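You operate a simulated robot arm through the tools that you are given. There is no shell and no other tool. Be economical: measure what you need, move in short steps, check, and stop when the job is done.

You run a simulated two-armed robot. Do the job below in one go: nothing can be reset, and whatever is moved stays where it is left.

TASK
Top the white bin up to about the red line.
Fine: by the jog button alone; fan on before any powder runs and left on; pull the gate knob out and push it shut after.

The check looks at the end state, three seconds after you hand in, the way a careful person would. Anything else that was tipped, shoved, dropped, spilled or broken makes it a failure.

THE ROBOT
Two 7-joint arms with fingered hands on one trunk, on a base that drives. Base frame: it is fixed to the floor where the robot stands at the start and does not move with it; the origin is under the middle of the robot, x ahead of it, y to its left, z up. Lengths are in cm, angles in degrees, forces in N, time in s.
The left shoulder is at the start at [3, 12, 96.3], the right one opposite. With the tool pointing down near the work surface each hand reaches from about 20 to 48 cm from the robot's upright axis, wherever it stands, measured 20 degrees to its own side. Places, roughly: dolly brake pedal [50, -30, 10]; green feed button [40, 10, 80]; orange drawer lever [50, 0, 60]; tipping table [60, 20, 40]; tipping table dial [40, -10, 80]; tipping table fan switch [40, 0, 80]; white gate knob [40, 40, 70]; white jog button [40, -20, 60]. Payload 4 kg a hand.
The TCP of each hand is the grasp point between the finger pads, 1.9 cm short of the fingertips. In the tool frame z runs along the fingers and y along their closing line. The gripper opens to 12 cm. The gripper's body begins 5.3 cm behind the TCP. The gripper is a hand of 3 fingers: y runs from the thumb to the fingers, the wrist lies at [0, 0, -21.9] in the tool frame, and closing takes about 1.5 s.
Orientation is told as [roll, pitch, yaw] about the base's x, y, z axes, in that order, counted from this pose: with the fingers straight down and closing along the base's y, the tool's x points along the base's -x, its y along +y and its z along -z.

THE INTERFACE
- The arms move only by the tool apply_moves. It takes "left_steps", "right_steps" or both (then of equal length, played together; a hand with none holds still); each is a list of rows, each a list of 6 numbers: the shift along the tool's x, y, z in units of 20 mm (1.0 is 20 mm), then the turn, a rotation vector about the tool's x, y, z in units of 5 degrees (1.0 is 5 degrees). In form: [[dx, dy, dz, wx, wy, wz], ...]. A call has 1 to 10 rows; each row shifts and turns the commanded pose from where the row before left it, along the tool's axes as they then stand. "left_gripper" and "right_gripper" are, for a hand that has rows, the finger opening in cm, from 0 to 12, set as the call begins (left out, the last holds). A call with a number of a shift or a turn outside -1 to 1 is refused whole. Each row takes 0.2 s and may step no farther than 5 cm and 8.6 degrees from the row before; otherwise, or with a gripper value out of range, the whole call is refused. Where a pose cannot be reached the arm comes as near as it can. A force on the tool above 40 N (or 10 N above the force at the start of the call, whichever is more), or a blocked arm, ends the call early, and 0.2 s more pass. The fingers move at their own pace (about 7.2 cm/s each) and stop on an object; they squeeze with about 23 N. The grip force told is the motor's: it shows also when the fingers shut on nothing. Time passes only in rows, and 0.2 s behind the last, so rows that do not move let the fingers close. The reply holds the time, the measured pose of the TCP, the force on the tool along the base axes, the opening and the grip force, in the units named above and with some noise, with the torque about the TCP (base axes, N m) and any sound that the robot's microphone picked up.
- Cameras (640 x 400 px; columns grow to the right, rows downward): "scene" is now at [5.17, -0.97, 150.2]; the picture's right is [-0.11, -0.99, 0.00], its down [-0.84, 0.09, -0.53] and it looks along [0.53, -0.06, -0.85] (base axes); focal length 287 px, centre (320, 200). "left" rides on the left gripper at [-6.6, -0.4, -7.9] in its tool frame; the picture's right is [0.05, -1.00, 0.00], its down [0.76, 0.04, -0.64] and it looks along [0.64, 0.03, 0.77] (tool axes); focal length 251 px, centre (320, 200). "right" rides on the right gripper at [6.6, -0.4, -7.9] in its tool frame; the picture's right is [0.05, 1.00, 0.00], its down [-0.76, 0.04, -0.64] and it looks along [-0.64, 0.03, 0.77] (tool axes); focal length 251 px, centre (320, 200). There is no depth. A picture from a camera that has moved, and an enlarged one, comes with that camera's place and axes in the base frame and with its lens.
- capture(camera): a new picture of that camera. No time passes.
- raise_lower(by): slides the trunk up (or, below 0, down) by that many cm; the arms and the scene camera ride with it, the base frame stays. It gives what a move gives, with no picture.
- base_move(legs): drives the robot by 1 to 6 legs, each [ahead, turn to the left] in cm and degrees, along the robot's own axes; the way and the turn of a leg run together, so that a leg with both is an arc; at most 150 cm and 180 degrees a leg. The arms and the cameras ride along, it lands a little off, and it stops where it bumps. It gives what a move gives.
- finger_targets(finger1, finger2, thumb_bend, hand): sets how far each is bent, from 0 (flat) to 1 (curled in); at 0.3 the hand is open as for a grip, at 0.7 the pads meet at the TCP. One left out holds its place. A second passes; each finger stops where it meets its share of the squeeze, and holds until it gets a number again. A gripper value or a shape takes the hand back. It gives what a move gives, with no picture; readings hold the bend of each and the force on the fingers (four entries, about 0 where the hand has none), thumb and palm.
- hand_shape(shape, hand): the hand has 3 fingers and takes this shape, open, in about a second: jaw (thumb against the fingers, like two jaws); tri (thumb and two fingers); tip (a fingertip pinch); poke (one finger out to press); point (the index stretched); flat (the hand flat); cup (the hand cupped); fist (a fist). The gripper value then closes the fingers along that shape, each until it touches; the sizes above hold for jaw. It gives what a move gives, with no picture.
- pan_tilt(pan, tilt): turns the head with the scene camera to pan (to the left, within 120 degrees either way) and tilt (down, from -29 to 69), counted from straight ahead of the robot. It gives what a move gives.
- enlarge(camera, box): a new picture of the part [left, top, right, bottom] of that camera's present view, enlarged. No time passes.
- sign_off(): hands the job in; it is judged then, once.

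Go step by step. Nothing tells you exact positions but the pictures and the camera data: compare them with the known pose of the tool, close in by small moves and look again before you grip or let go. The budget is 120 turns and 100 pictures, counting those below and the enlarged ones. Unless the task says otherwise, let go and move clear before handing in, and close with one line.

The tools are called as name(argument=value, ...) on one line, values as JSON. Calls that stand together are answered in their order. apply_moves: Moves the arms, as the interface text tells. Its arguments: {"type":"object","properties":{"left_steps":{"type":"array"},"left_gripper":{"type":"number"},"right_steps":{"type":"array"},"right_gripper":{"type":"number"}},"required":[]} The other tools are called the same way: raise_lower (by) slides the trunk up or down; hand_shape (shape, hand) gives the hand a shape; finger_targets (finger1, finger2, thumb_bend, hand) moves the fingers one by one; base_move (legs) drives the base; pan_tilt (pan, tilt) turns the head that bears the scene camera; capture (camera) takes a picture; enlarge (camera, box) takes an enlarged picture of a part of a camera's view; sign_off () hands the job in.

At the start:

```text
t: 0.0
left_tool_pos: [40.95, 24.68, 97.44]
left_orientation: [0.0, 0.0, -0.1]
left_contact_force: [0.1, -0.2, 0.0]
left_wrist_torque: [-0.03, 0.02, -0.01]
left_opening: 11.99
left_gripper_force: 0.0
left_shape: jaw
left_bend: [0.3, 0.3, 0.3]
left_finger forces: [0.1, 0.1, 0.0, 0.0, 0.0, 0.0]
right_tool_pos: [36.38, -10.74, 90.18]
right_orientation: [0.1, 0.1, -0.1]
right_contact_force: [0.1, -0.2, -0.3]
right_wrist_torque: [-0.02, 0.01, 0.04]
right_opening: 11.98
right_gripper_force: 0.1
right_shape: jaw
right_bend: [0.3, 0.3, 0.3]
right_finger forces: [0.1, 0.1, 0.0, 0.0, 0.0, 0.0]
trunk travel left (down, up): [-17.5, 36.5]
robot x, y, heading: [0.11, 0.1, 0.2]
head pan, tilt: [-6.3, 58.0]
```

scene: 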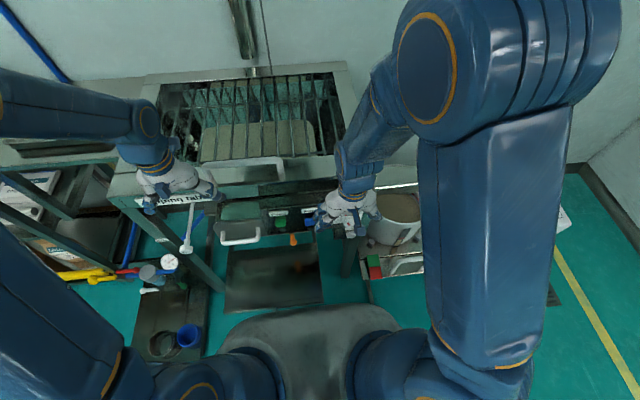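
right: 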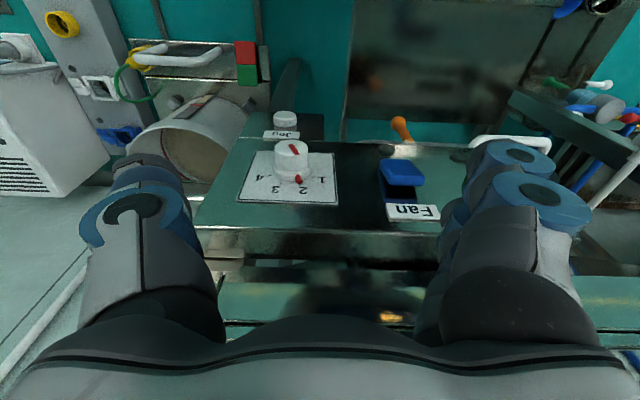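
left: 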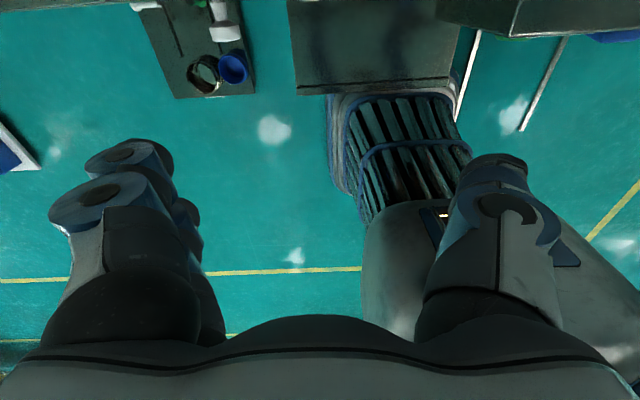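

I see a tipping station with a panel (dial, fan switch, buttons) and a white bin lower right. I'll look closer before moving.

enlarge(camera="scene", box=[100, 170, 260, 270])

enlarge(camera="scene", box=[240, 180, 440, 305])

enlarge(camera="right", box=[100, 20, 480, 257])

```text
4.00 times, centred on (180, 220) of scene
camera zoom: at [5.17, -0.97, 150.2], right [-0.11, -0.99, 0.0], down [-0.84, 0.09, -0.53], along [0.53, -0.06, -0.85], focal length 1147 px, centre (880, 120)
```

zoom: 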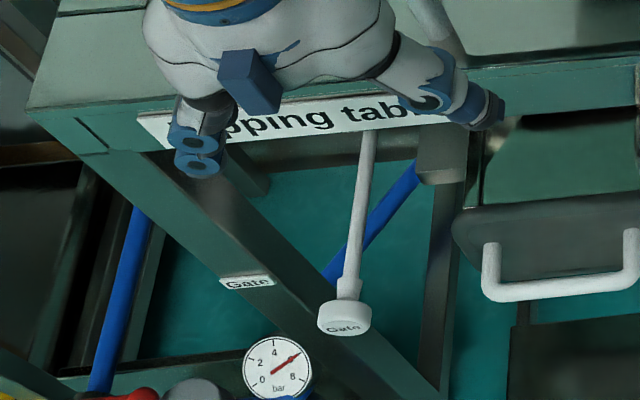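

```text
3.20 times, centred on (340, 242) of scene
camera zoom: at [5.17, -0.97, 150.2], right [-0.11, -0.99, 0.0], down [-0.84, 0.09, -0.53], along [0.53, -0.06, -0.85], focal length 918 px, centre (256, 64)
```

zoom: 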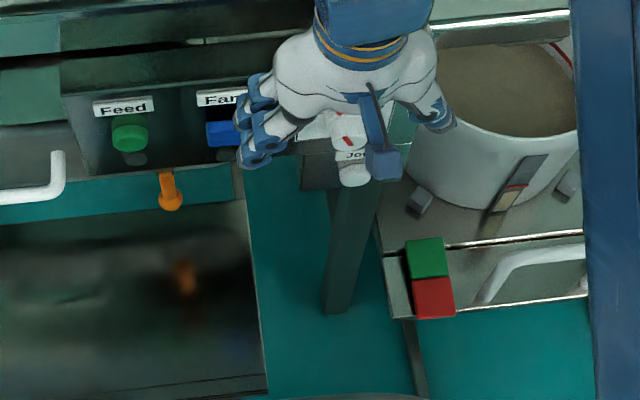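

```text
1.68 times, centred on (290, 138) of right
camera zoom: at [29.62, -11.16, 98.12], right [-0.05, 1.0, 0.0], down [0.76, 0.04, 0.64], along [0.64, 0.03, -0.77], focal length 424 px, centre (370, 304)
```

zoom: 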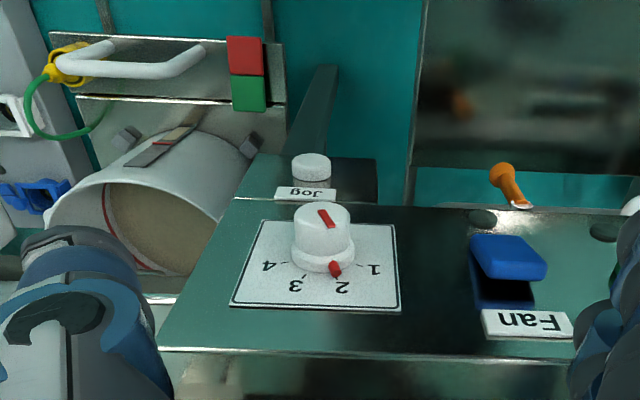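

I have a fan position of about [43.5, -2.3, 77]. I'll raise the right hand for a clear view of the panel and the bin.

apply_moves(right_steps=[[0, 0, -1, 0, 0, 0], [0, 0, -1, 0, 0, 0], [0, 0, -1, 0, 0, 0], [0, 0, -1, 0, 0, 0], [1, 0, -1, 0, 0, 0], [1, 0, 0, 0, 0, 0], [1, 0, 0, 0, 0, 0]])

capture(camera="right")

capture(camera="scene")

```text
t: 1.6
left_tool_pos: [41.0, 24.64, 97.66]
left_orientation: [0.0, 0.0, 0.0]
left_contact_force: [-0.9, 1.2, -0.6]
left_wrist_torque: [-0.02, 0.02, 0.02]
left_opening: 11.98
left_gripper_force: 0.0
left_shape: jaw
left_bend: [0.3, 0.3, 0.3]
left_finger forces: [0.0, 0.0, 0.0, 0.1, 0.1, 0.0]
right_tool_pos: [30.15, -10.89, 100.33]
right_orientation: [0.0, -0.2, 0.0]
right_contact_force: [-0.1, -0.2, 0.2]
right_wrist_torque: [-0.01, 0.04, 0.03]
right_opening: 11.96
right_gripper_force: 0.0
right_shape: jaw
right_bend: [0.3, 0.3, 0.3]
right_finger forces: [0.0, 0.0, 0.0, 0.0, 0.1, 0.0]
trunk travel left (down, up): [-17.5, 36.5]
robot x, y, heading: [-0.11, -0.04, 0.2]
head pan, tilt: [-6.3, 58.0]
```

```text
93 pictures are left
camera right: at [23.45, -11.27, 108.32], right [-0.05, 1.0, 0.0], down [0.76, 0.04, 0.64], along [0.64, 0.03, -0.76], focal length 251 px, centre (320, 200)
```

right: 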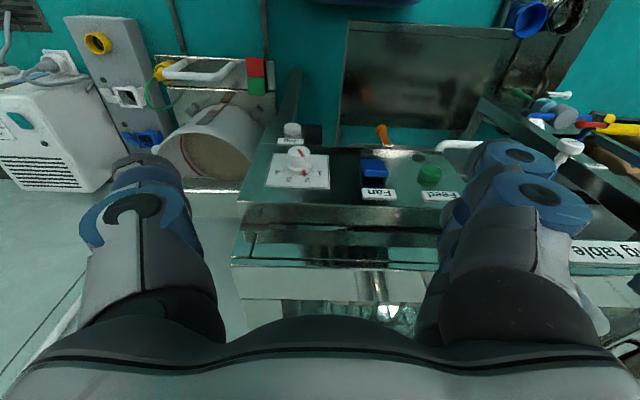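

```text
92 pictures are left
camera scene: at [5.06, -1.02, 150.2], right [-0.11, -0.99, 0.0], down [-0.84, 0.09, -0.53], along [0.53, -0.06, -0.85], focal length 287 px, centre (320, 200)
```

scene: 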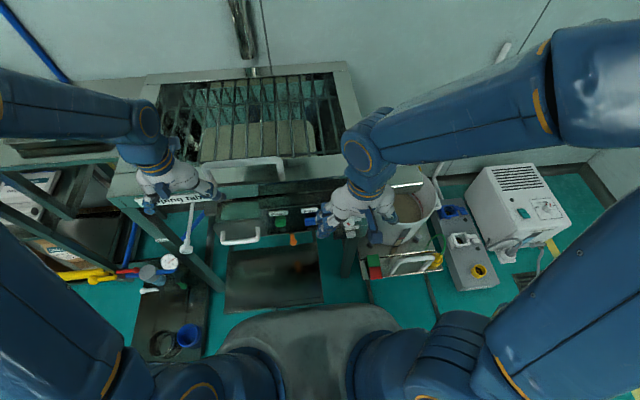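

Jog looks to be near [43, -15, 65], below and beside the panel. I'll check the fan, gate and bin up close.

enlarge(camera="right", box=[240, 90, 480, 240])

enlarge(camera="right", box=[120, 40, 312, 160])

enlarge(camera="scene", box=[240, 170, 480, 320])

```text
2.67 times, centred on (360, 165) of right
camera zoom: at [23.45, -11.27, 108.32], right [-0.05, 1.0, 0.0], down [0.76, 0.04, 0.64], along [0.64, 0.03, -0.76], focal length 670 px, centre (213, 293)
```

zoom: 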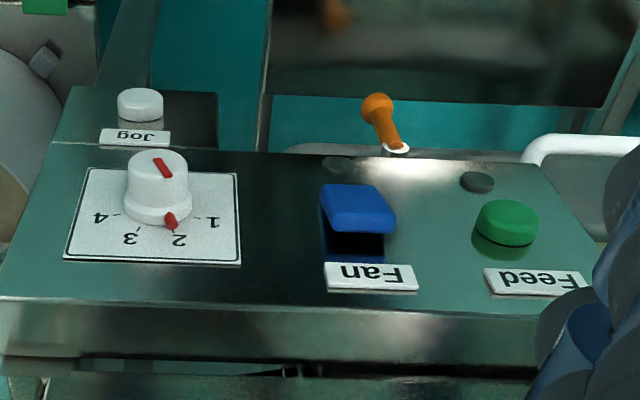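

```text
3.33 times, centred on (216, 100) of right
camera zoom: at [23.45, -11.27, 108.32], right [-0.05, 1.0, 0.0], down [0.76, 0.04, 0.64], along [0.64, 0.03, -0.76], focal length 838 px, centre (667, 533)
```

zoom: 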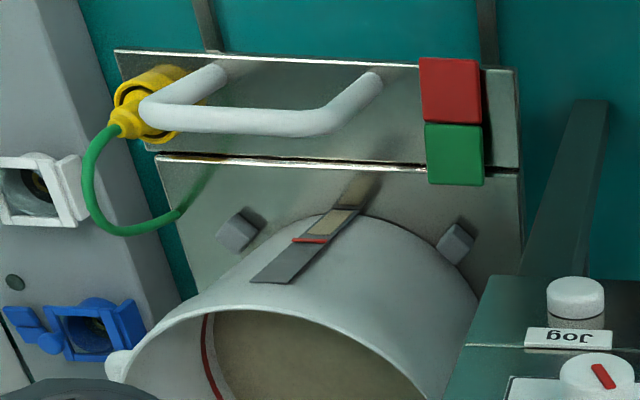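

```text
2.67 times, centred on (360, 245) of scene
camera zoom: at [5.06, -1.02, 150.2], right [-0.11, -0.99, 0.0], down [-0.84, 0.09, -0.53], along [0.53, -0.06, -0.85], focal length 765 px, centre (213, 80)
```

zoom: 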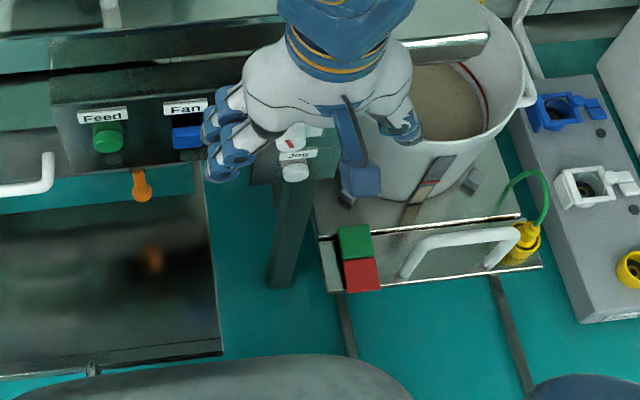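

The bin has a sight window with a red mark, and the fan rocker is off. I'll swing the right hand out to the right to see the bin and the spout.

apply_moves(right_steps=[[0, -1, 0, 0, 0, 0], [0, -1, 0, 0, 0, 0], [0, -1, 0, 0, 0, 0], [0, -1, 0, 0, 0, 0], [0, -1, 0, 0, 0, 0], [0, -1, 0, 0, 0, 0], [0, -1, 0, 0, 0, 0], [0, -1, 0, 0, 0, 0], [0, -1, 0, 0, 0, 0], [0, -1, 0, 0, 0, 0]])

capture(camera="right")

capture(camera="scene")

```text
t: 3.8
left_tool_pos: [40.9, 24.7, 97.61]
left_orientation: [0.0, 0.0, -0.1]
left_contact_force: [-0.6, -0.1, 0.0]
left_wrist_torque: [-0.04, -0.01, -0.01]
left_opening: 12.02
left_gripper_force: 0.0
left_shape: jaw
left_bend: [0.3, 0.3, 0.3]
left_finger forces: [0.1, 0.0, 0.0, 0.0, 0.1, 0.1]
right_tool_pos: [30.14, -30.8, 100.39]
right_orientation: [-0.1, 0.0, -0.1]
right_contact_force: [0.0, 0.1, 0.7]
right_wrist_torque: [-0.01, -0.02, -0.01]
right_opening: 11.99
right_gripper_force: 0.1
right_shape: jaw
right_bend: [0.3, 0.3, 0.3]
right_finger forces: [0.0, 0.0, 0.1, 0.0, 0.0, 0.1]
trunk travel left (down, up): [-17.5, 36.5]
robot x, y, heading: [-0.11, -0.35, 0.2]
head pan, tilt: [-6.3, 58.0]
```

```text
88 pictures are left
camera right: at [23.5, -31.23, 108.21], right [-0.05, 1.0, 0.0], down [0.76, 0.04, 0.64], along [0.64, 0.03, -0.77], focal length 251 px, centre (320, 200)
```

right: 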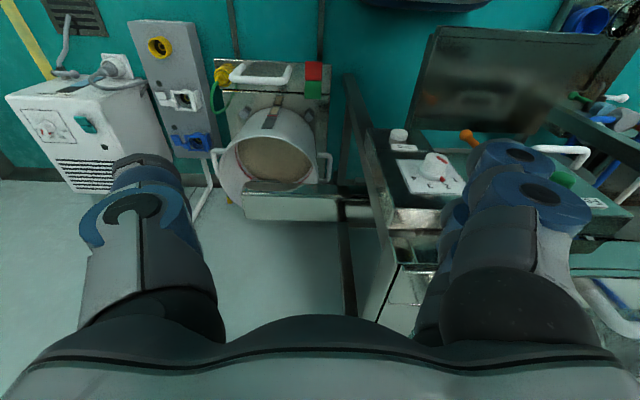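

```text
87 pictures are left
camera scene: at [5.15, -1.01, 150.2], right [-0.11, -0.99, 0.0], down [-0.84, 0.09, -0.53], along [0.53, -0.06, -0.85], focal length 287 px, centre (320, 200)
```

scene: 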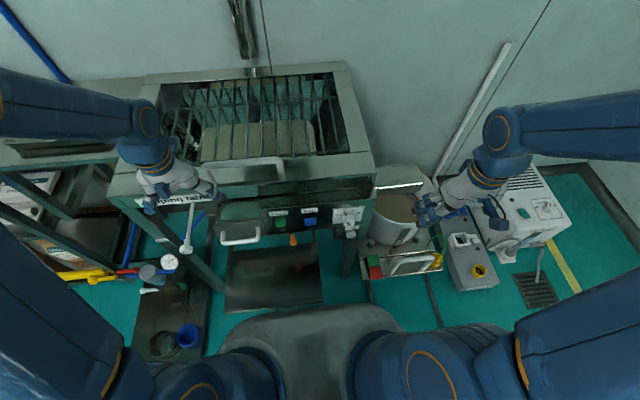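

enlarge(camera="right", box=[190, 40, 382, 240])

enlarge(camera="scene", box=[240, 160, 464, 300])

enlarge(camera="scene", box=[100, 170, 324, 310])

```text
2.00 times, centred on (286, 140) of right
camera zoom: at [23.5, -31.23, 108.21], right [-0.05, 1.0, 0.0], down [0.76, 0.04, 0.64], along [0.64, 0.03, -0.77], focal length 503 px, centre (388, 320)
```

zoom: 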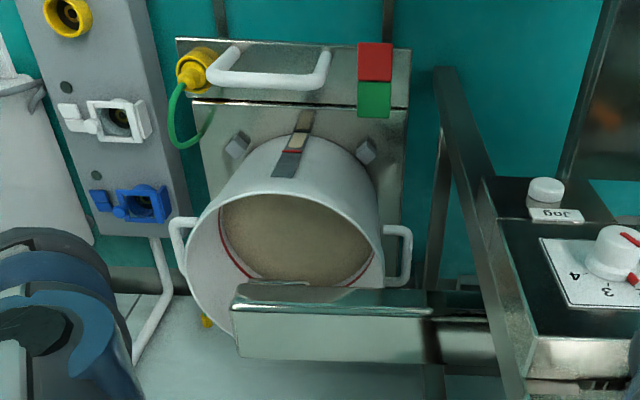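

```text
2.86 times, centred on (352, 230) of scene
camera zoom: at [5.15, -1.01, 150.2], right [-0.11, -0.99, 0.0], down [-0.84, 0.09, -0.53], along [0.53, -0.06, -0.85], focal length 819 px, centre (229, 114)
```

zoom: 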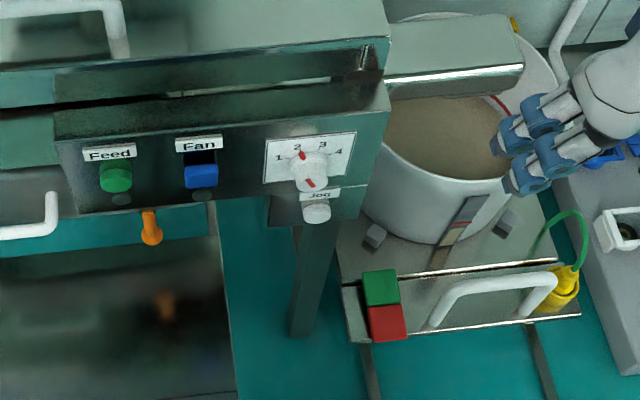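

```text
2.86 times, centred on (212, 240) of scene
camera zoom: at [5.15, -1.01, 150.2], right [-0.11, -0.99, 0.0], down [-0.84, 0.09, -0.53], along [0.53, -0.06, -0.85], focal length 819 px, centre (629, 86)
```

zoom: 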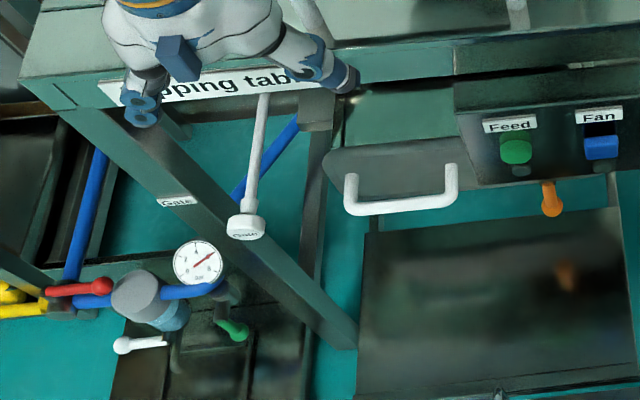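

The chute reaches over the bin, and the control panel is nearly vertical and faces the robot. I'll back off a bit for room and turn the right hand to point forward with one finger out.

base_move(legs=[[-12, 0]])

hand_shape(hand="right", shape="poke")

apply_moves(right_steps=[[0, 1, 0, 0, -1, 0], [0, 1, 0, 0, -1, 0], [0, 1, 0, 0, -1, 0], [0, 1, 0, 0, -1, 0], [0, 1, 0, 0, -1, 0], [0, 1, 0, 0, -1, 0], [0, 1, 0, 0, -1, 0], [0, 1, 0, 0, -1, 0], [0, 0, 0, 0, -1, 0]])

capture(camera="right")

capture(camera="scene")

```text
t: 5.0
left_tool_pos: [28.71, 24.82, 97.57]
left_orientation: [-0.1, -0.1, -0.1]
left_contact_force: [-0.7, 0.2, 0.5]
left_wrist_torque: [-0.01, -0.04, 0.0]
left_opening: 11.98
left_gripper_force: 0.0
left_shape: jaw
left_bend: [0.3, 0.3, 0.3]
left_finger forces: [0.0, 0.1, 0.0, 0.0, 0.1, 0.0]
right_tool_pos: [17.82, -30.86, 100.43]
right_orientation: [0.0, -0.1, -0.1]
right_contact_force: [0.1, -0.1, -0.7]
right_wrist_torque: [0.0, -0.04, 0.01]
right_opening: 11.96
right_gripper_force: 0.0
right_shape: jaw
right_bend: [0.3, 0.3, 0.3]
right_finger forces: [0.1, 0.1, 0.0, 0.0, 0.1, 0.1]
trunk travel left (down, up): [-17.5, 36.5]
robot x, y, heading: [-11.95, -0.45, -0.1]
head pan, tilt: [-6.3, 58.0]
```

```text
t: 5.9
left_tool_pos: [28.92, 24.74, 97.53]
left_orientation: [0.0, 0.0, 0.0]
left_contact_force: [-0.5, -0.2, 0.1]
left_wrist_torque: [-0.02, 0.02, 0.01]
left_opening: 11.99
left_gripper_force: 0.0
left_shape: jaw
left_bend: [0.3, 0.3, 0.3]
left_finger forces: [0.0, 0.0, 0.0, 0.0, 0.0, 0.0]
right_tool_pos: [18.1, -30.79, 100.25]
right_orientation: [0.0, -0.1, -0.1]
right_contact_force: [0.2, -0.2, -0.7]
right_wrist_torque: [-0.01, 0.01, 0.04]
right_opening: 0.01
right_gripper_force: 0.0
right_shape: poke
right_bend: [0.29, 0.29, 0.33]
right_finger forces: [0.0, 0.1, 0.0, 0.0, 0.0, 0.0]
trunk travel left (down, up): [-17.5, 36.5]
robot x, y, heading: [-12.38, 0.24, 0.1]
head pan, tilt: [-6.3, 58.0]
```

```text
t: 7.9
left_tool_pos: [28.84, 24.78, 97.4]
left_orientation: [0.0, -0.1, -0.1]
left_contact_force: [-0.1, 0.5, 0.7]
left_wrist_torque: [0.06, -0.01, 0.01]
left_opening: 11.97
left_gripper_force: 0.2
left_shape: jaw
left_bend: [0.3, 0.3, 0.3]
left_finger forces: [0.0, 0.1, 0.1, 0.0, 0.1, 0.1]
right_tool_pos: [29.62, -15.97, 105.68]
right_orientation: [-0.1, -45.0, 0.0]
right_contact_force: [-0.2, 0.7, 0.7]
right_wrist_torque: [-0.01, 0.0, -0.01]
right_opening: 0.0
right_gripper_force: 0.1
right_shape: poke
right_bend: [0.29, 0.29, 0.33]
right_finger forces: [0.0, 0.0, 0.0, 0.1, 0.0, 0.0]
right hand out of reach, approached as far as the arm can: row 3, 4, 5, 6, 7, 8, 9
trunk travel left (down, up): [-17.5, 36.5]
robot x, y, heading: [-12.02, -0.03, -0.0]
head pan, tilt: [-6.3, 58.0]
```

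```text
83 pictures are left
camera right: at [19.28, -16.3, 106.7], right [-0.04, 1.0, -0.04], down [0.09, 0.04, 1.0], along [1.0, 0.03, -0.09], focal length 251 px, centre (320, 200)
```

right: 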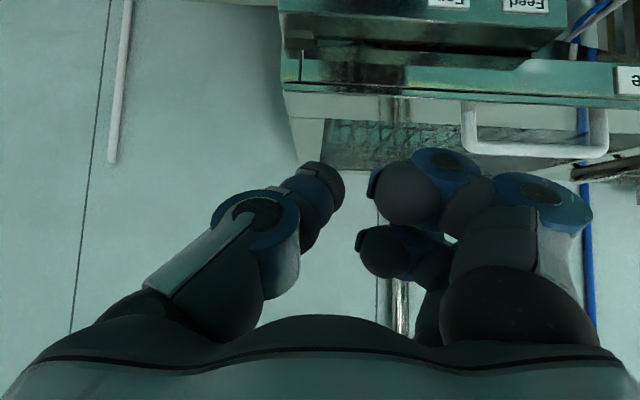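

```text
82 pictures are left
camera scene: at [-6.98, -0.99, 150.2], right [-0.11, -0.99, 0.0], down [-0.84, 0.09, -0.53], along [0.53, -0.06, -0.85], focal length 287 px, centre (320, 200)
```

scene: 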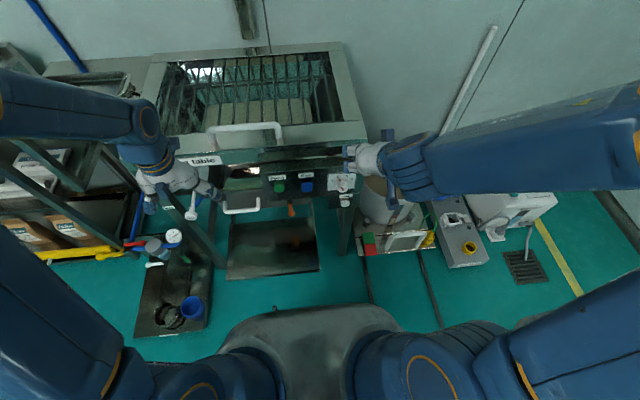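

The forward-pointing pose starts to work but the wrist was too close to the shoulder up high. I'll lower the hand and finish the turn.

apply_moves(right_steps=[[1, 0, 1, 0, 0, 0], [1, 0, 1, 0, 0, 0], [1, 0, 1, 0, 0, 0], [1, 0, 1, 0, 0, 0], [1, 0, 1, 0, 0, 0], [1, 0, 1, 0, 0, 0], [1, 0, 1, 0, 0, 0], [1, 0, 1, 0, 0, 0]])

apply_moves(right_steps=[[0, 0, 0, 0, -1, 0], [0, 0, 0, 0, -1, 0], [0, 0, 0, 0, -1, 0], [0, 0, 0, 0, -1, 0], [0, 0, 0, 0, -1, 0], [0, 0, 0, 0, -1, 0], [0, 0, 0, 0, -1, 0], [0, 0, 0, 0, -1, 0], [0, 0, 0, 0, -1, 0]])

capture(camera="right")

enlarge(camera="scene", box=[200, 130, 456, 290])

```text
t: 9.7
left_tool_pos: [28.88, 24.66, 97.57]
left_orientation: [0.0, 0.0, 0.0]
left_contact_force: [0.7, 0.6, -0.1]
left_wrist_torque: [0.01, 0.03, -0.03]
left_opening: 11.98
left_gripper_force: 0.1
left_shape: jaw
left_bend: [0.3, 0.3, 0.3]
left_finger forces: [0.1, 0.0, 0.1, 0.1, 0.1, 0.0]
right_tool_pos: [31.65, -15.74, 83.46]
right_orientation: [0.1, -45.0, -0.3]
right_contact_force: [1.0, 0.2, -0.6]
right_wrist_torque: [-0.01, 0.03, 0.01]
right_opening: 0.0
right_gripper_force: 0.3
right_shape: poke
right_bend: [0.29, 0.29, 0.33]
right_finger forces: [0.1, 0.1, 0.0, 0.1, 0.0, 0.1]
right hand out of reach, approached as far as the arm can: row 1, 2, 3
trunk travel left (down, up): [-17.5, 36.5]
robot x, y, heading: [-12.16, -0.08, 0.3]
head pan, tilt: [-6.3, 58.0]
```

```text
t: 11.7
left_tool_pos: [28.84, 24.73, 97.53]
left_orientation: [0.0, 0.1, 0.0]
left_contact_force: [0.3, -0.3, -0.6]
left_wrist_torque: [0.02, -0.01, -0.01]
left_opening: 11.97
left_gripper_force: 0.1
left_shape: jaw
left_bend: [0.3, 0.3, 0.3]
left_finger forces: [0.0, 0.0, 0.1, 0.0, 0.1, 0.0]
right_tool_pos: [31.64, -15.73, 84.53]
right_orientation: [1.1, -47.4, 1.5]
right_contact_force: [0.6, -0.2, 0.0]
right_wrist_torque: [-0.02, 0.0, 0.0]
right_opening: 0.01
right_gripper_force: 0.0
right_shape: poke
right_bend: [0.29, 0.29, 0.33]
right_finger forces: [0.0, 0.1, 0.0, 0.0, 0.0, 0.0]
right hand out of reach, approached as far as the arm can: row 1, 2, 3, 4, 5, 6, 7, 8, 9
trunk travel left (down, up): [-17.5, 36.5]
robot x, y, heading: [-12.01, -0.28, -0.0]
head pan, tilt: [-6.3, 58.0]
```

```text
81 pictures are left
camera right: at [21.29, -16.48, 85.01], right [-0.08, 1.0, -0.03], down [0.04, 0.03, 1.0], along [1.0, 0.07, -0.04], focal length 251 px, centre (320, 200)
```

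right: 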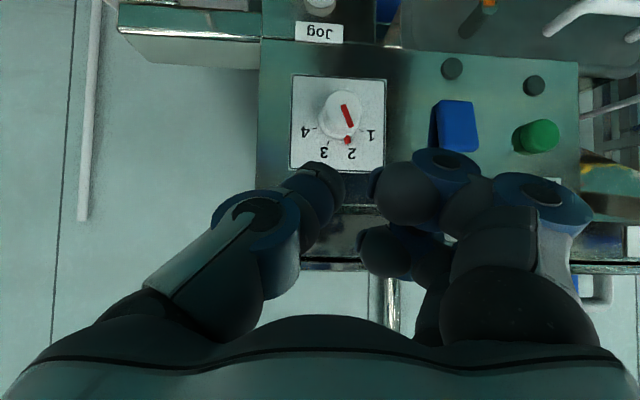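

```text
2.50 times, centred on (328, 210) of scene
camera zoom: at [-6.98, -0.96, 150.2], right [-0.11, -0.99, 0.0], down [-0.84, 0.09, -0.53], along [0.53, -0.06, -0.85], focal length 717 px, centre (300, 175)
```

zoom: 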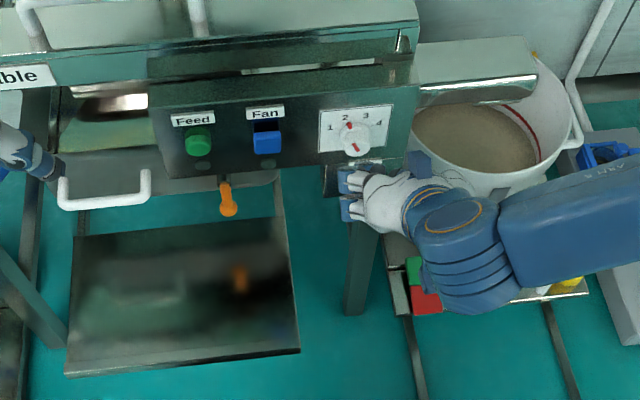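

The panel is square to this view: fan at about [44, -2.2, 76.7], jog about [43, -15.2, 66]. I'll try the point shape to see which finger sticks out.

hand_shape(hand="right", shape="point")

capture(camera="right")

enlarge(camera="scene", box=[300, 150, 428, 230])

```text
t: 12.6
left_tool_pos: [28.79, 24.83, 97.53]
left_orientation: [0.0, 0.0, -0.1]
left_contact_force: [0.5, -0.1, 0.9]
left_wrist_torque: [0.01, 0.01, -0.03]
left_opening: 12.0
left_gripper_force: 0.1
left_shape: jaw
left_bend: [0.3, 0.3, 0.3]
left_finger forces: [0.1, 0.0, 0.0, 0.0, 0.0, 0.0]
right_tool_pos: [31.64, -15.73, 84.56]
right_orientation: [1.0, -47.4, 1.3]
right_contact_force: [-0.4, -0.6, 0.7]
right_wrist_torque: [-0.02, 0.0, 0.0]
right_opening: 0.0
right_gripper_force: 0.1
right_shape: point
right_bend: [0.82, 1.0, 0.67]
right_finger forces: [0.1, 0.1, 0.1, 0.0, 0.0, 0.1]
trunk travel left (down, up): [-17.5, 36.5]
robot x, y, heading: [-12.08, -0.15, -0.3]
head pan, tilt: [-6.3, 58.0]
```

```text
79 pictures are left
camera right: at [21.29, -16.48, 85.01], right [-0.08, 1.0, -0.03], down [0.04, 0.03, 1.0], along [1.0, 0.07, -0.04], focal length 251 px, centre (320, 200)
```

right: 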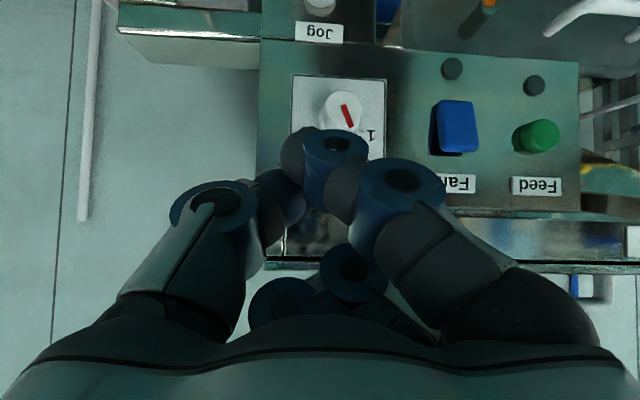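

```text
5.00 times, centred on (364, 190) of scene
camera zoom: at [-6.98, -0.97, 150.2], right [-0.11, -0.99, 0.0], down [-0.84, 0.09, -0.53], along [0.53, -0.06, -0.85], focal length 1434 px, centre (100, 250)
```

zoom: 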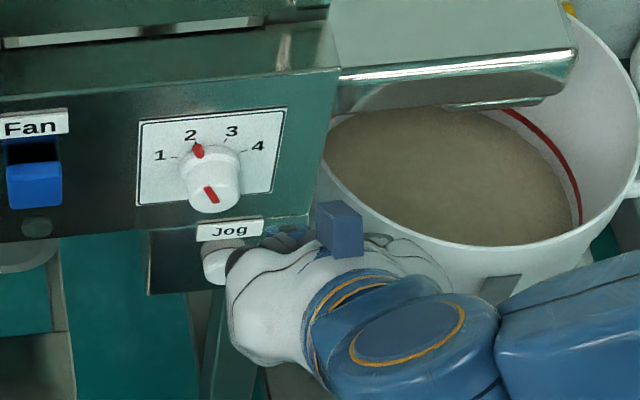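

Point curls everything, so I'll use a closed jaw, whose tip geometry is known, as the pressing tool.

finger_targets(hand="right", finger1=0.7, finger2=0.7, thumb_bend=0.7)

capture(camera="right")

enlarge(camera="scene", box=[300, 150, 428, 230])

```text
t: 13.6
left_tool_pos: [28.94, 24.86, 97.56]
left_orientation: [-0.1, -0.1, -0.1]
left_contact_force: [0.2, -1.3, -0.1]
left_wrist_torque: [0.02, 0.0, -0.03]
left_opening: 12.01
left_gripper_force: 0.1
left_shape: jaw
left_bend: [0.3, 0.3, 0.3]
left_finger forces: [0.0, 0.0, 0.0, 0.0, 0.0, 0.0]
right_tool_pos: [31.61, -15.62, 84.54]
right_orientation: [1.0, -47.4, 1.4]
right_contact_force: [0.7, -0.1, -0.8]
right_wrist_torque: [-0.03, -0.01, 0.01]
right_opening: 1.03
right_gripper_force: 0.1
right_shape: fingers
right_bend: [0.71, 0.71, 0.7]
right_finger forces: [0.0, 0.0, 0.1, 0.0, 0.0, 0.0]
trunk travel left (down, up): [-17.5, 36.5]
robot x, y, heading: [-12.25, -0.28, 0.3]
head pan, tilt: [-6.3, 58.0]
```

```text
77 pictures are left
camera right: at [21.29, -16.48, 85.01], right [-0.07, 1.0, -0.03], down [0.04, 0.03, 1.0], along [1.0, 0.07, -0.04], focal length 251 px, centre (320, 200)
```

right: 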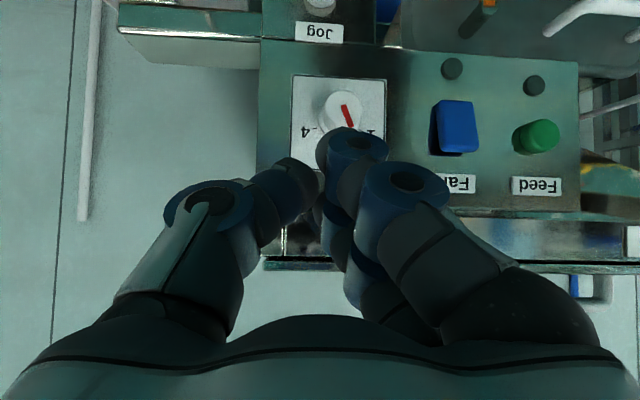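

```text
5.00 times, centred on (364, 190) of scene
camera zoom: at [-6.98, -0.97, 150.2], right [-0.11, -0.99, 0.0], down [-0.84, 0.09, -0.53], along [0.53, -0.06, -0.85], focal length 1434 px, centre (100, 250)
```

zoom: 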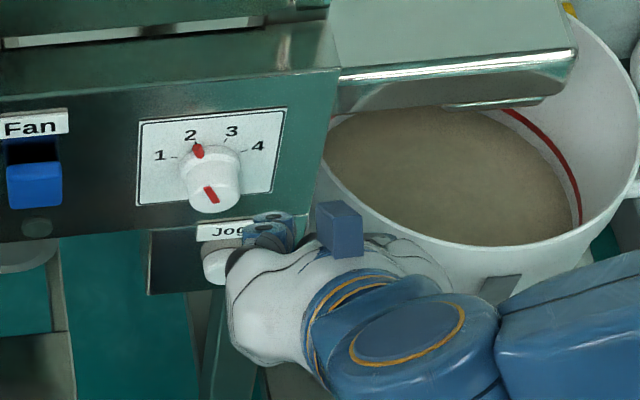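

I'll curl finger 2 to leave a single finger plus thumb, and check which one it is.

finger_targets(hand="right", finger1=0.62, finger2=1.0, thumb_bend=1.0)

capture(camera="right")

```text
t: 14.6
left_tool_pos: [28.77, 24.78, 97.64]
left_orientation: [-0.1, 0.0, -0.1]
left_contact_force: [-0.4, -0.6, 0.2]
left_wrist_torque: [0.02, -0.01, 0.01]
left_opening: 11.98
left_gripper_force: 0.1
left_shape: jaw
left_bend: [0.3, 0.3, 0.3]
left_finger forces: [0.1, 0.0, 0.0, 0.1, 0.0, 0.0]
right_tool_pos: [31.6, -15.72, 84.51]
right_orientation: [1.0, -47.4, 1.4]
right_contact_force: [0.6, 0.0, 0.2]
right_wrist_torque: [0.0, -0.01, 0.04]
right_opening: 1.9
right_gripper_force: 0.1
right_shape: fingers
right_bend: [0.62, 0.98, 0.98]
right_finger forces: [0.0, 0.0, 0.0, 0.0, 0.1, 0.0]
trunk travel left (down, up): [-17.5, 36.5]
robot x, y, heading: [-12.41, 0.11, 0.2]
head pan, tilt: [-6.3, 58.0]
```

```text
75 pictures are left
camera right: at [21.29, -16.48, 85.01], right [-0.08, 1.0, -0.03], down [0.04, 0.03, 1.0], along [1.0, 0.07, -0.04], focal length 251 px, centre (320, 200)
```

right: 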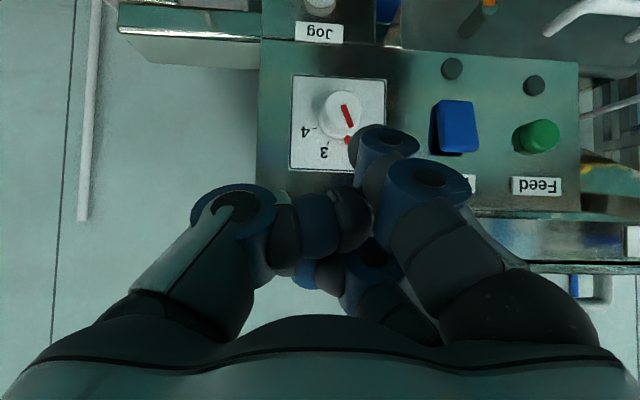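

Finger 1 is now the single pressing finger, about 2 cm below the TCP when pointing forward. I'll back up 10 cm more so the hand can be level.

base_move(legs=[[-10, 0]])

apply_moves(right_steps=[[-0.5, 0.3, 0.5, 0, 0, 0], [-0.5, 0.3, 0.5, 0, -1, 0], [-0.5, 0.3, 0.5, 0, -1, 0], [-0.5, 0.3, 0.5, 0, -1, 0], [0, 0.3, 0.5, 0, -1, 0], [0, 0.3, 0.5, 0, -1, 0], [0, 0.3, 0.5, 0, -1, 0], [0, 0.3, 0.5, 0, -1, 0], [0, 0, 0, 0, -1, 0], [0, 0, 0, 0, -0.5, 0]])

capture(camera="right")

capture(camera="scene")

```text
t: 15.8
left_tool_pos: [18.8, 24.7, 97.59]
left_orientation: [0.0, -0.1, -0.1]
left_contact_force: [-0.1, -0.7, 0.5]
left_wrist_torque: [0.02, -0.06, 0.01]
left_opening: 12.0
left_gripper_force: 0.0
left_shape: jaw
left_bend: [0.3, 0.3, 0.3]
left_finger forces: [0.0, 0.0, 0.1, 0.0, 0.0, 0.1]
right_tool_pos: [21.49, -15.61, 84.57]
right_orientation: [1.0, -47.5, 1.6]
right_contact_force: [0.4, 0.0, 0.0]
right_wrist_torque: [0.01, -0.01, 0.02]
right_opening: 1.91
right_gripper_force: 0.1
right_shape: fingers
right_bend: [0.62, 0.98, 0.98]
right_finger forces: [0.0, 0.0, 0.1, 0.0, 0.1, 0.1]
trunk travel left (down, up): [-17.5, 36.5]
robot x, y, heading: [-22.29, -0.31, 0.1]
head pan, tilt: [-6.3, 58.0]
```

```text
t: 18.0
left_tool_pos: [18.99, 24.87, 97.57]
left_orientation: [-0.1, 0.1, 0.0]
left_contact_force: [0.5, -0.2, 0.5]
left_wrist_torque: [0.01, 0.01, -0.02]
left_opening: 12.01
left_gripper_force: 0.0
left_shape: jaw
left_bend: [0.3, 0.3, 0.3]
left_finger forces: [0.0, 0.0, 0.0, 0.1, 0.1, 0.0]
right_tool_pos: [30.93, -23.31, 93.61]
right_orientation: [11.7, -76.4, -3.4]
right_contact_force: [0.5, -0.4, 0.4]
right_wrist_torque: [0.04, -0.01, -0.02]
right_opening: 1.92
right_gripper_force: 0.0
right_shape: fingers
right_bend: [0.62, 0.98, 0.98]
right_finger forces: [0.1, 0.1, 0.0, 0.1, 0.0, 0.0]
right hand out of reach, approached as far as the arm can: row 2, 3, 4, 5, 6, 7, 8, 9, 10
trunk travel left (down, up): [-17.5, 36.5]
robot x, y, heading: [-22.39, -0.1, 0.2]
head pan, tilt: [-6.3, 58.0]
```

```text
74 pictures are left
camera right: at [21.93, -24.82, 89.05], right [-0.15, 0.99, -0.01], down [-0.45, -0.06, 0.89], along [0.88, 0.14, 0.45], focal length 251 px, centre (320, 200)
```

right: 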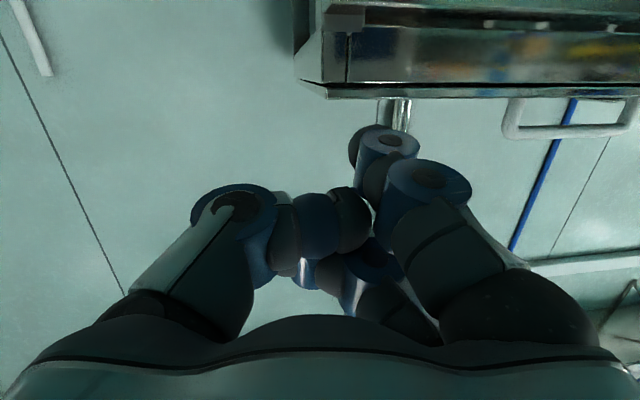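

```text
73 pictures are left
camera scene: at [-16.95, -0.96, 150.2], right [-0.11, -0.99, 0.0], down [-0.84, 0.09, -0.53], along [0.53, -0.06, -0.85], focal length 287 px, centre (320, 200)
```

scene: 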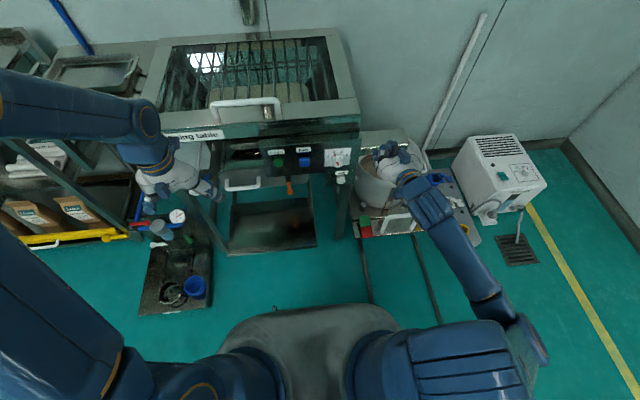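

The arm is reconfiguring with the elbow out; the hand is nearly level. I'll move it down and left toward the fan, staying clear of the panel.

apply_moves(right_steps=[[1, 0, 0, 0, 0, 0], [1, 0, 0, 0, 0, 0], [1, 0, 0, 0, 0, 0], [1, 0, 0, 0, 0, 0], [1, 1, 0, 0, 0, 0], [1, 1, 0, 0, 0, 0], [0, 1, 0, 0, 0, 0], [0, 1, 0, 0, 0, 0], [0, 1, 0, 0, 0, 0], [0, 1, 0, 0, 0, 0]])

capture(camera="right")

```text
t: 20.2
left_tool_pos: [18.9, 24.8, 97.6]
left_orientation: [0.0, 0.0, -0.1]
left_contact_force: [-0.2, -0.1, 0.1]
left_wrist_torque: [-0.01, -0.01, 0.02]
left_opening: 12.0
left_gripper_force: 0.0
left_shape: jaw
left_bend: [0.3, 0.3, 0.3]
left_finger forces: [0.1, 0.1, 0.0, 0.1, 0.0, 0.1]
right_tool_pos: [26.43, -25.9, 88.78]
right_orientation: [11.8, -76.3, -3.6]
right_contact_force: [0.0, -0.4, 0.0]
right_wrist_torque: [0.0, -0.01, -0.01]
right_opening: 1.91
right_gripper_force: 0.0
right_shape: fingers
right_bend: [0.62, 0.98, 0.98]
right_finger forces: [0.0, 0.0, 0.0, 0.0, 0.1, 0.1]
right hand out of reach, approached as far as the arm can: row 1, 2, 3, 4, 5, 6, 7, 8, 9, 10
trunk travel left (down, up): [-17.5, 36.5]
robot x, y, heading: [-22.26, 0.12, -0.3]
head pan, tilt: [-6.3, 58.0]
```

```text
72 pictures are left
camera right: at [17.22, -27.26, 84.26], right [-0.15, 0.99, 0.0], down [-0.44, -0.06, 0.89], along [0.88, 0.14, 0.45], focal length 251 px, centre (320, 200)
```

right: 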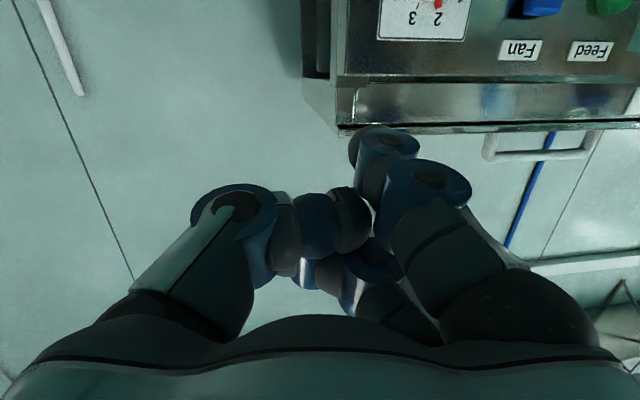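

The level pose hits joint limits toward the middle, so I'll go back to about 45° forward-down, which worked well, and use that for pressing.

apply_moves(right_steps=[[0, 0, 0, 0.8, 0, 0], [0, 0, 0, 0.8, 0, 0], [0, 0, 0, 0.76, 0, 0], [0, 0, 0, 0, 1, 0], [0, 0, 0, 0, 1, 0], [0, 0, 0, 0, 1, 0], [0, 0, 0, 0, 1, 0], [0, 0, 0, 0, 1, 0], [0, 0, 0, 0, 1, 0], [0, 0, 0, 0, 0.4, 0]])

apply_moves(right_steps=[[0, 1, 0, 0, 0, 0], [0, 1, 0, 0, 0, 0], [0, 1, 0, 0, 0, 0], [0, 1, 0, 0, 0, 0], [0, 1, 0, 0, 0, 0], [0, 1, 0, 0, 0, 0], [0, 1, 0, 0, 0, 0], [0, 1, 0, 0, 0, 0]])

capture(camera="right")

```text
t: 22.4
left_tool_pos: [18.84, 24.81, 97.62]
left_orientation: [-0.1, 0.0, -0.1]
left_contact_force: [0.6, 0.3, 0.4]
left_wrist_torque: [0.0, 0.01, 0.0]
left_opening: 12.0
left_gripper_force: 0.1
left_shape: jaw
left_bend: [0.3, 0.3, 0.3]
left_finger forces: [0.0, 0.0, 0.1, 0.0, 0.1, 0.0]
right_tool_pos: [25.83, -33.47, 92.91]
right_orientation: [-0.1, -44.5, -4.0]
right_contact_force: [0.2, 0.4, 0.3]
right_wrist_torque: [0.01, 0.03, 0.01]
right_opening: 1.92
right_gripper_force: 0.1
right_shape: fingers
right_bend: [0.62, 0.98, 0.98]
right_finger forces: [0.1, 0.0, 0.1, 0.0, 0.0, 0.0]
right hand out of reach, approached as far as the arm can: row 1, 2, 3
trunk travel left (down, up): [-17.5, 36.5]
robot x, y, heading: [-22.1, -0.33, 0.3]
head pan, tilt: [-6.3, 58.0]
```

```text
t: 24.2
left_tool_pos: [18.93, 24.82, 97.5]
left_orientation: [-0.1, 0.0, -0.1]
left_contact_force: [0.0, -0.2, 0.1]
left_wrist_torque: [-0.02, -0.02, -0.02]
left_opening: 11.97
left_gripper_force: 0.0
left_shape: jaw
left_bend: [0.3, 0.3, 0.3]
left_finger forces: [0.0, 0.1, 0.0, 0.1, 0.1, 0.0]
right_tool_pos: [26.99, -17.52, 93.0]
right_orientation: [-0.2, -44.6, -4.0]
right_contact_force: [-1.0, 0.2, -0.2]
right_wrist_torque: [-0.04, 0.03, -0.03]
right_opening: 1.92
right_gripper_force: 0.0
right_shape: fingers
right_bend: [0.62, 0.98, 0.98]
right_finger forces: [0.0, 0.0, 0.1, 0.0, 0.0, 0.1]
trunk travel left (down, up): [-17.5, 36.5]
robot x, y, heading: [-22.13, 0.06, 0.1]
head pan, tilt: [-6.3, 58.0]
```

```text
71 pictures are left
camera right: at [16.6, -17.2, 93.89], right [0.03, 1.0, -0.04], down [0.09, 0.04, 0.99], along [0.99, -0.04, -0.09], focal length 251 px, centre (320, 200)
```

right: 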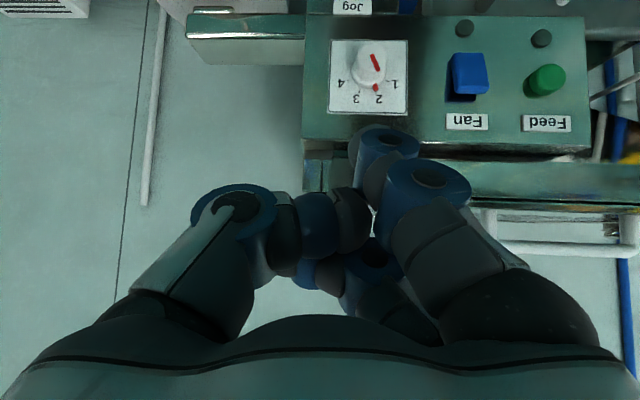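

Control is good again. I'll approach the fan rocker to a few cm in front.

apply_moves(right_steps=[[0.22, 0.8, 0.93, 0, 0, 0], [0.22, 0.8, 0.93, 0, 0, 0], [0.22, 0.8, 0.93, 0, 0, 0], [0.22, 0.8, 0.93, 0, 0, 0], [0.22, 0.8, 0.93, 0, 0, 0], [0.22, 0.8, 0.93, 0, 0, 0], [0.22, 0.8, 0.93, 0, 0, 0], [0.22, 0.8, 0.93, 0, 0, 0], [0.22, 0.8, 0.93, 0, 0, 0]])

capture(camera="right")

enlarge(camera="scene", box=[240, 120, 400, 220])

```text
t: 26.2
left_tool_pos: [18.95, 24.89, 97.58]
left_orientation: [-0.1, 0.1, -0.2]
left_contact_force: [0.5, 0.4, -0.7]
left_wrist_torque: [0.0, 0.01, 0.01]
left_opening: 11.99
left_gripper_force: 0.1
left_shape: jaw
left_bend: [0.3, 0.3, 0.3]
left_finger forces: [0.0, 0.1, 0.1, 0.0, 0.1, 0.0]
right_tool_pos: [36.74, -3.87, 78.16]
right_orientation: [0.0, -44.5, -4.0]
right_contact_force: [-0.4, 0.2, -0.4]
right_wrist_torque: [-0.02, -0.04, -0.03]
right_opening: 1.92
right_gripper_force: 0.0
right_shape: fingers
right_bend: [0.62, 0.98, 0.98]
right_finger forces: [0.0, 0.0, 0.0, 0.0, 0.0, 0.0]
trunk travel left (down, up): [-17.5, 36.5]
robot x, y, heading: [-21.88, 0.21, -0.0]
head pan, tilt: [-6.3, 58.0]
```

```text
70 pictures are left
camera right: at [26.43, -3.65, 79.09], right [0.03, 1.0, -0.04], down [0.1, 0.04, 0.99], along [0.99, -0.04, -0.09], focal length 251 px, centre (320, 200)
```

right: 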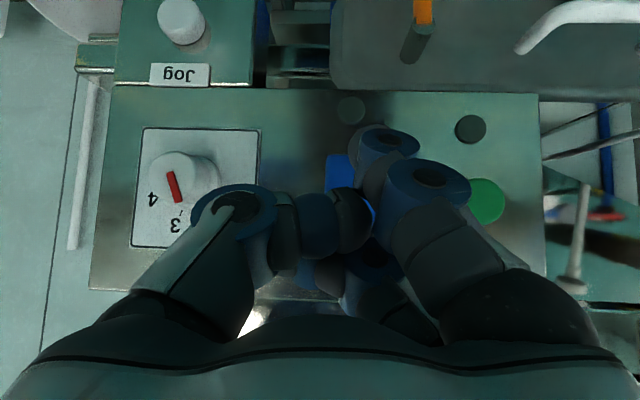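

```text
4.00 times, centred on (320, 170) of scene
camera zoom: at [-16.9, -0.9, 150.2], right [-0.11, -0.99, 0.0], down [-0.84, 0.09, -0.53], along [0.53, -0.06, -0.85], focal length 1147 px, centre (320, 320)
```

zoom: 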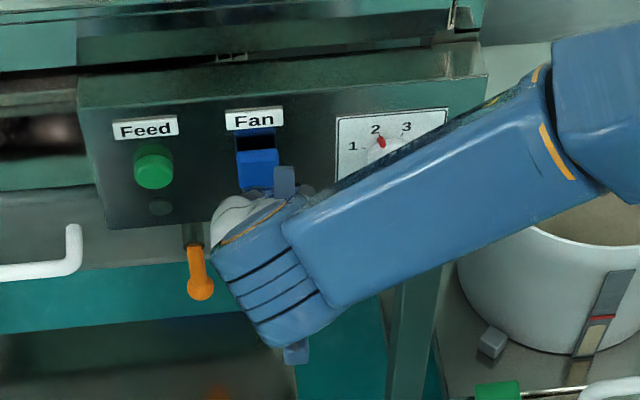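

The finger is lined up with the lower, raised half of the rocker. I'll move straight forward to near contact, then press in small steps.

apply_moves(right_steps=[[-0.35, -0.15, 0.35, 0, 0, 0], [-0.35, -0.15, 0.35, 0, 0, 0], [-0.35, 0, 0.35, 0, 0, 0], [-0.35, 0, 0.35, 0, 0, 0]])

capture(camera="right")

enlarge(camera="scene", box=[270, 140, 350, 190])

```text
t: 27.2
left_tool_pos: [18.86, 24.84, 97.55]
left_orientation: [0.0, 0.0, -0.2]
left_contact_force: [-0.8, 0.1, 0.0]
left_wrist_torque: [0.0, -0.01, 0.01]
left_opening: 12.01
left_gripper_force: 0.1
left_shape: jaw
left_bend: [0.3, 0.3, 0.3]
left_finger forces: [0.0, 0.0, 0.0, 0.0, 0.0, 0.1]
right_tool_pos: [40.78, -4.73, 78.07]
right_orientation: [-0.1, -44.6, -3.9]
right_contact_force: [-0.1, -0.6, -0.4]
right_wrist_torque: [-0.01, -0.04, 0.0]
right_opening: 1.93
right_gripper_force: 0.1
right_shape: fingers
right_bend: [0.62, 0.98, 0.98]
right_finger forces: [0.1, 0.0, 0.0, 0.1, 0.1, 0.0]
trunk travel left (down, up): [-17.5, 36.5]
robot x, y, heading: [-22.11, -0.08, 0.1]
head pan, tilt: [-6.3, 58.0]
```

```text
68 pictures are left
camera right: at [30.45, -4.4, 79.05], right [0.03, 1.0, -0.04], down [0.1, 0.04, 0.99], along [0.99, -0.03, -0.09], focal length 251 px, centre (320, 200)
```

right: 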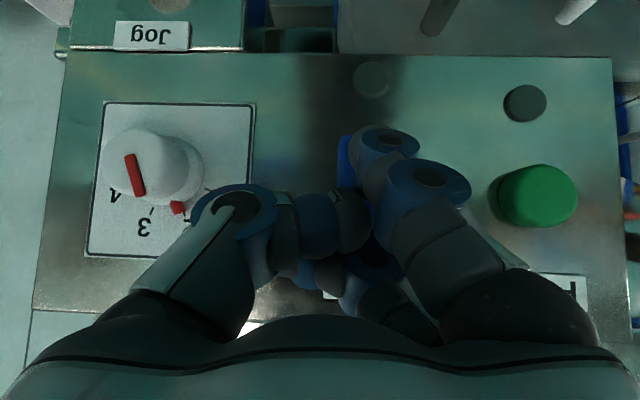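

```text
8.00 times, centred on (310, 165) of scene
camera zoom: at [-16.93, -0.96, 150.2], right [-0.11, -0.99, 0.0], down [-0.84, 0.09, -0.53], along [0.53, -0.06, -0.85], focal length 2294 px, centre (400, 480)
```

zoom: 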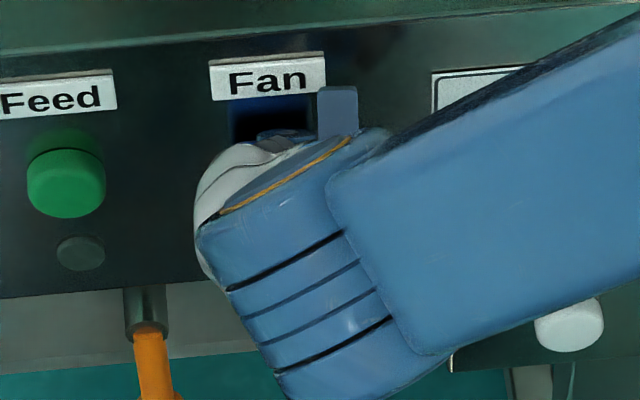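

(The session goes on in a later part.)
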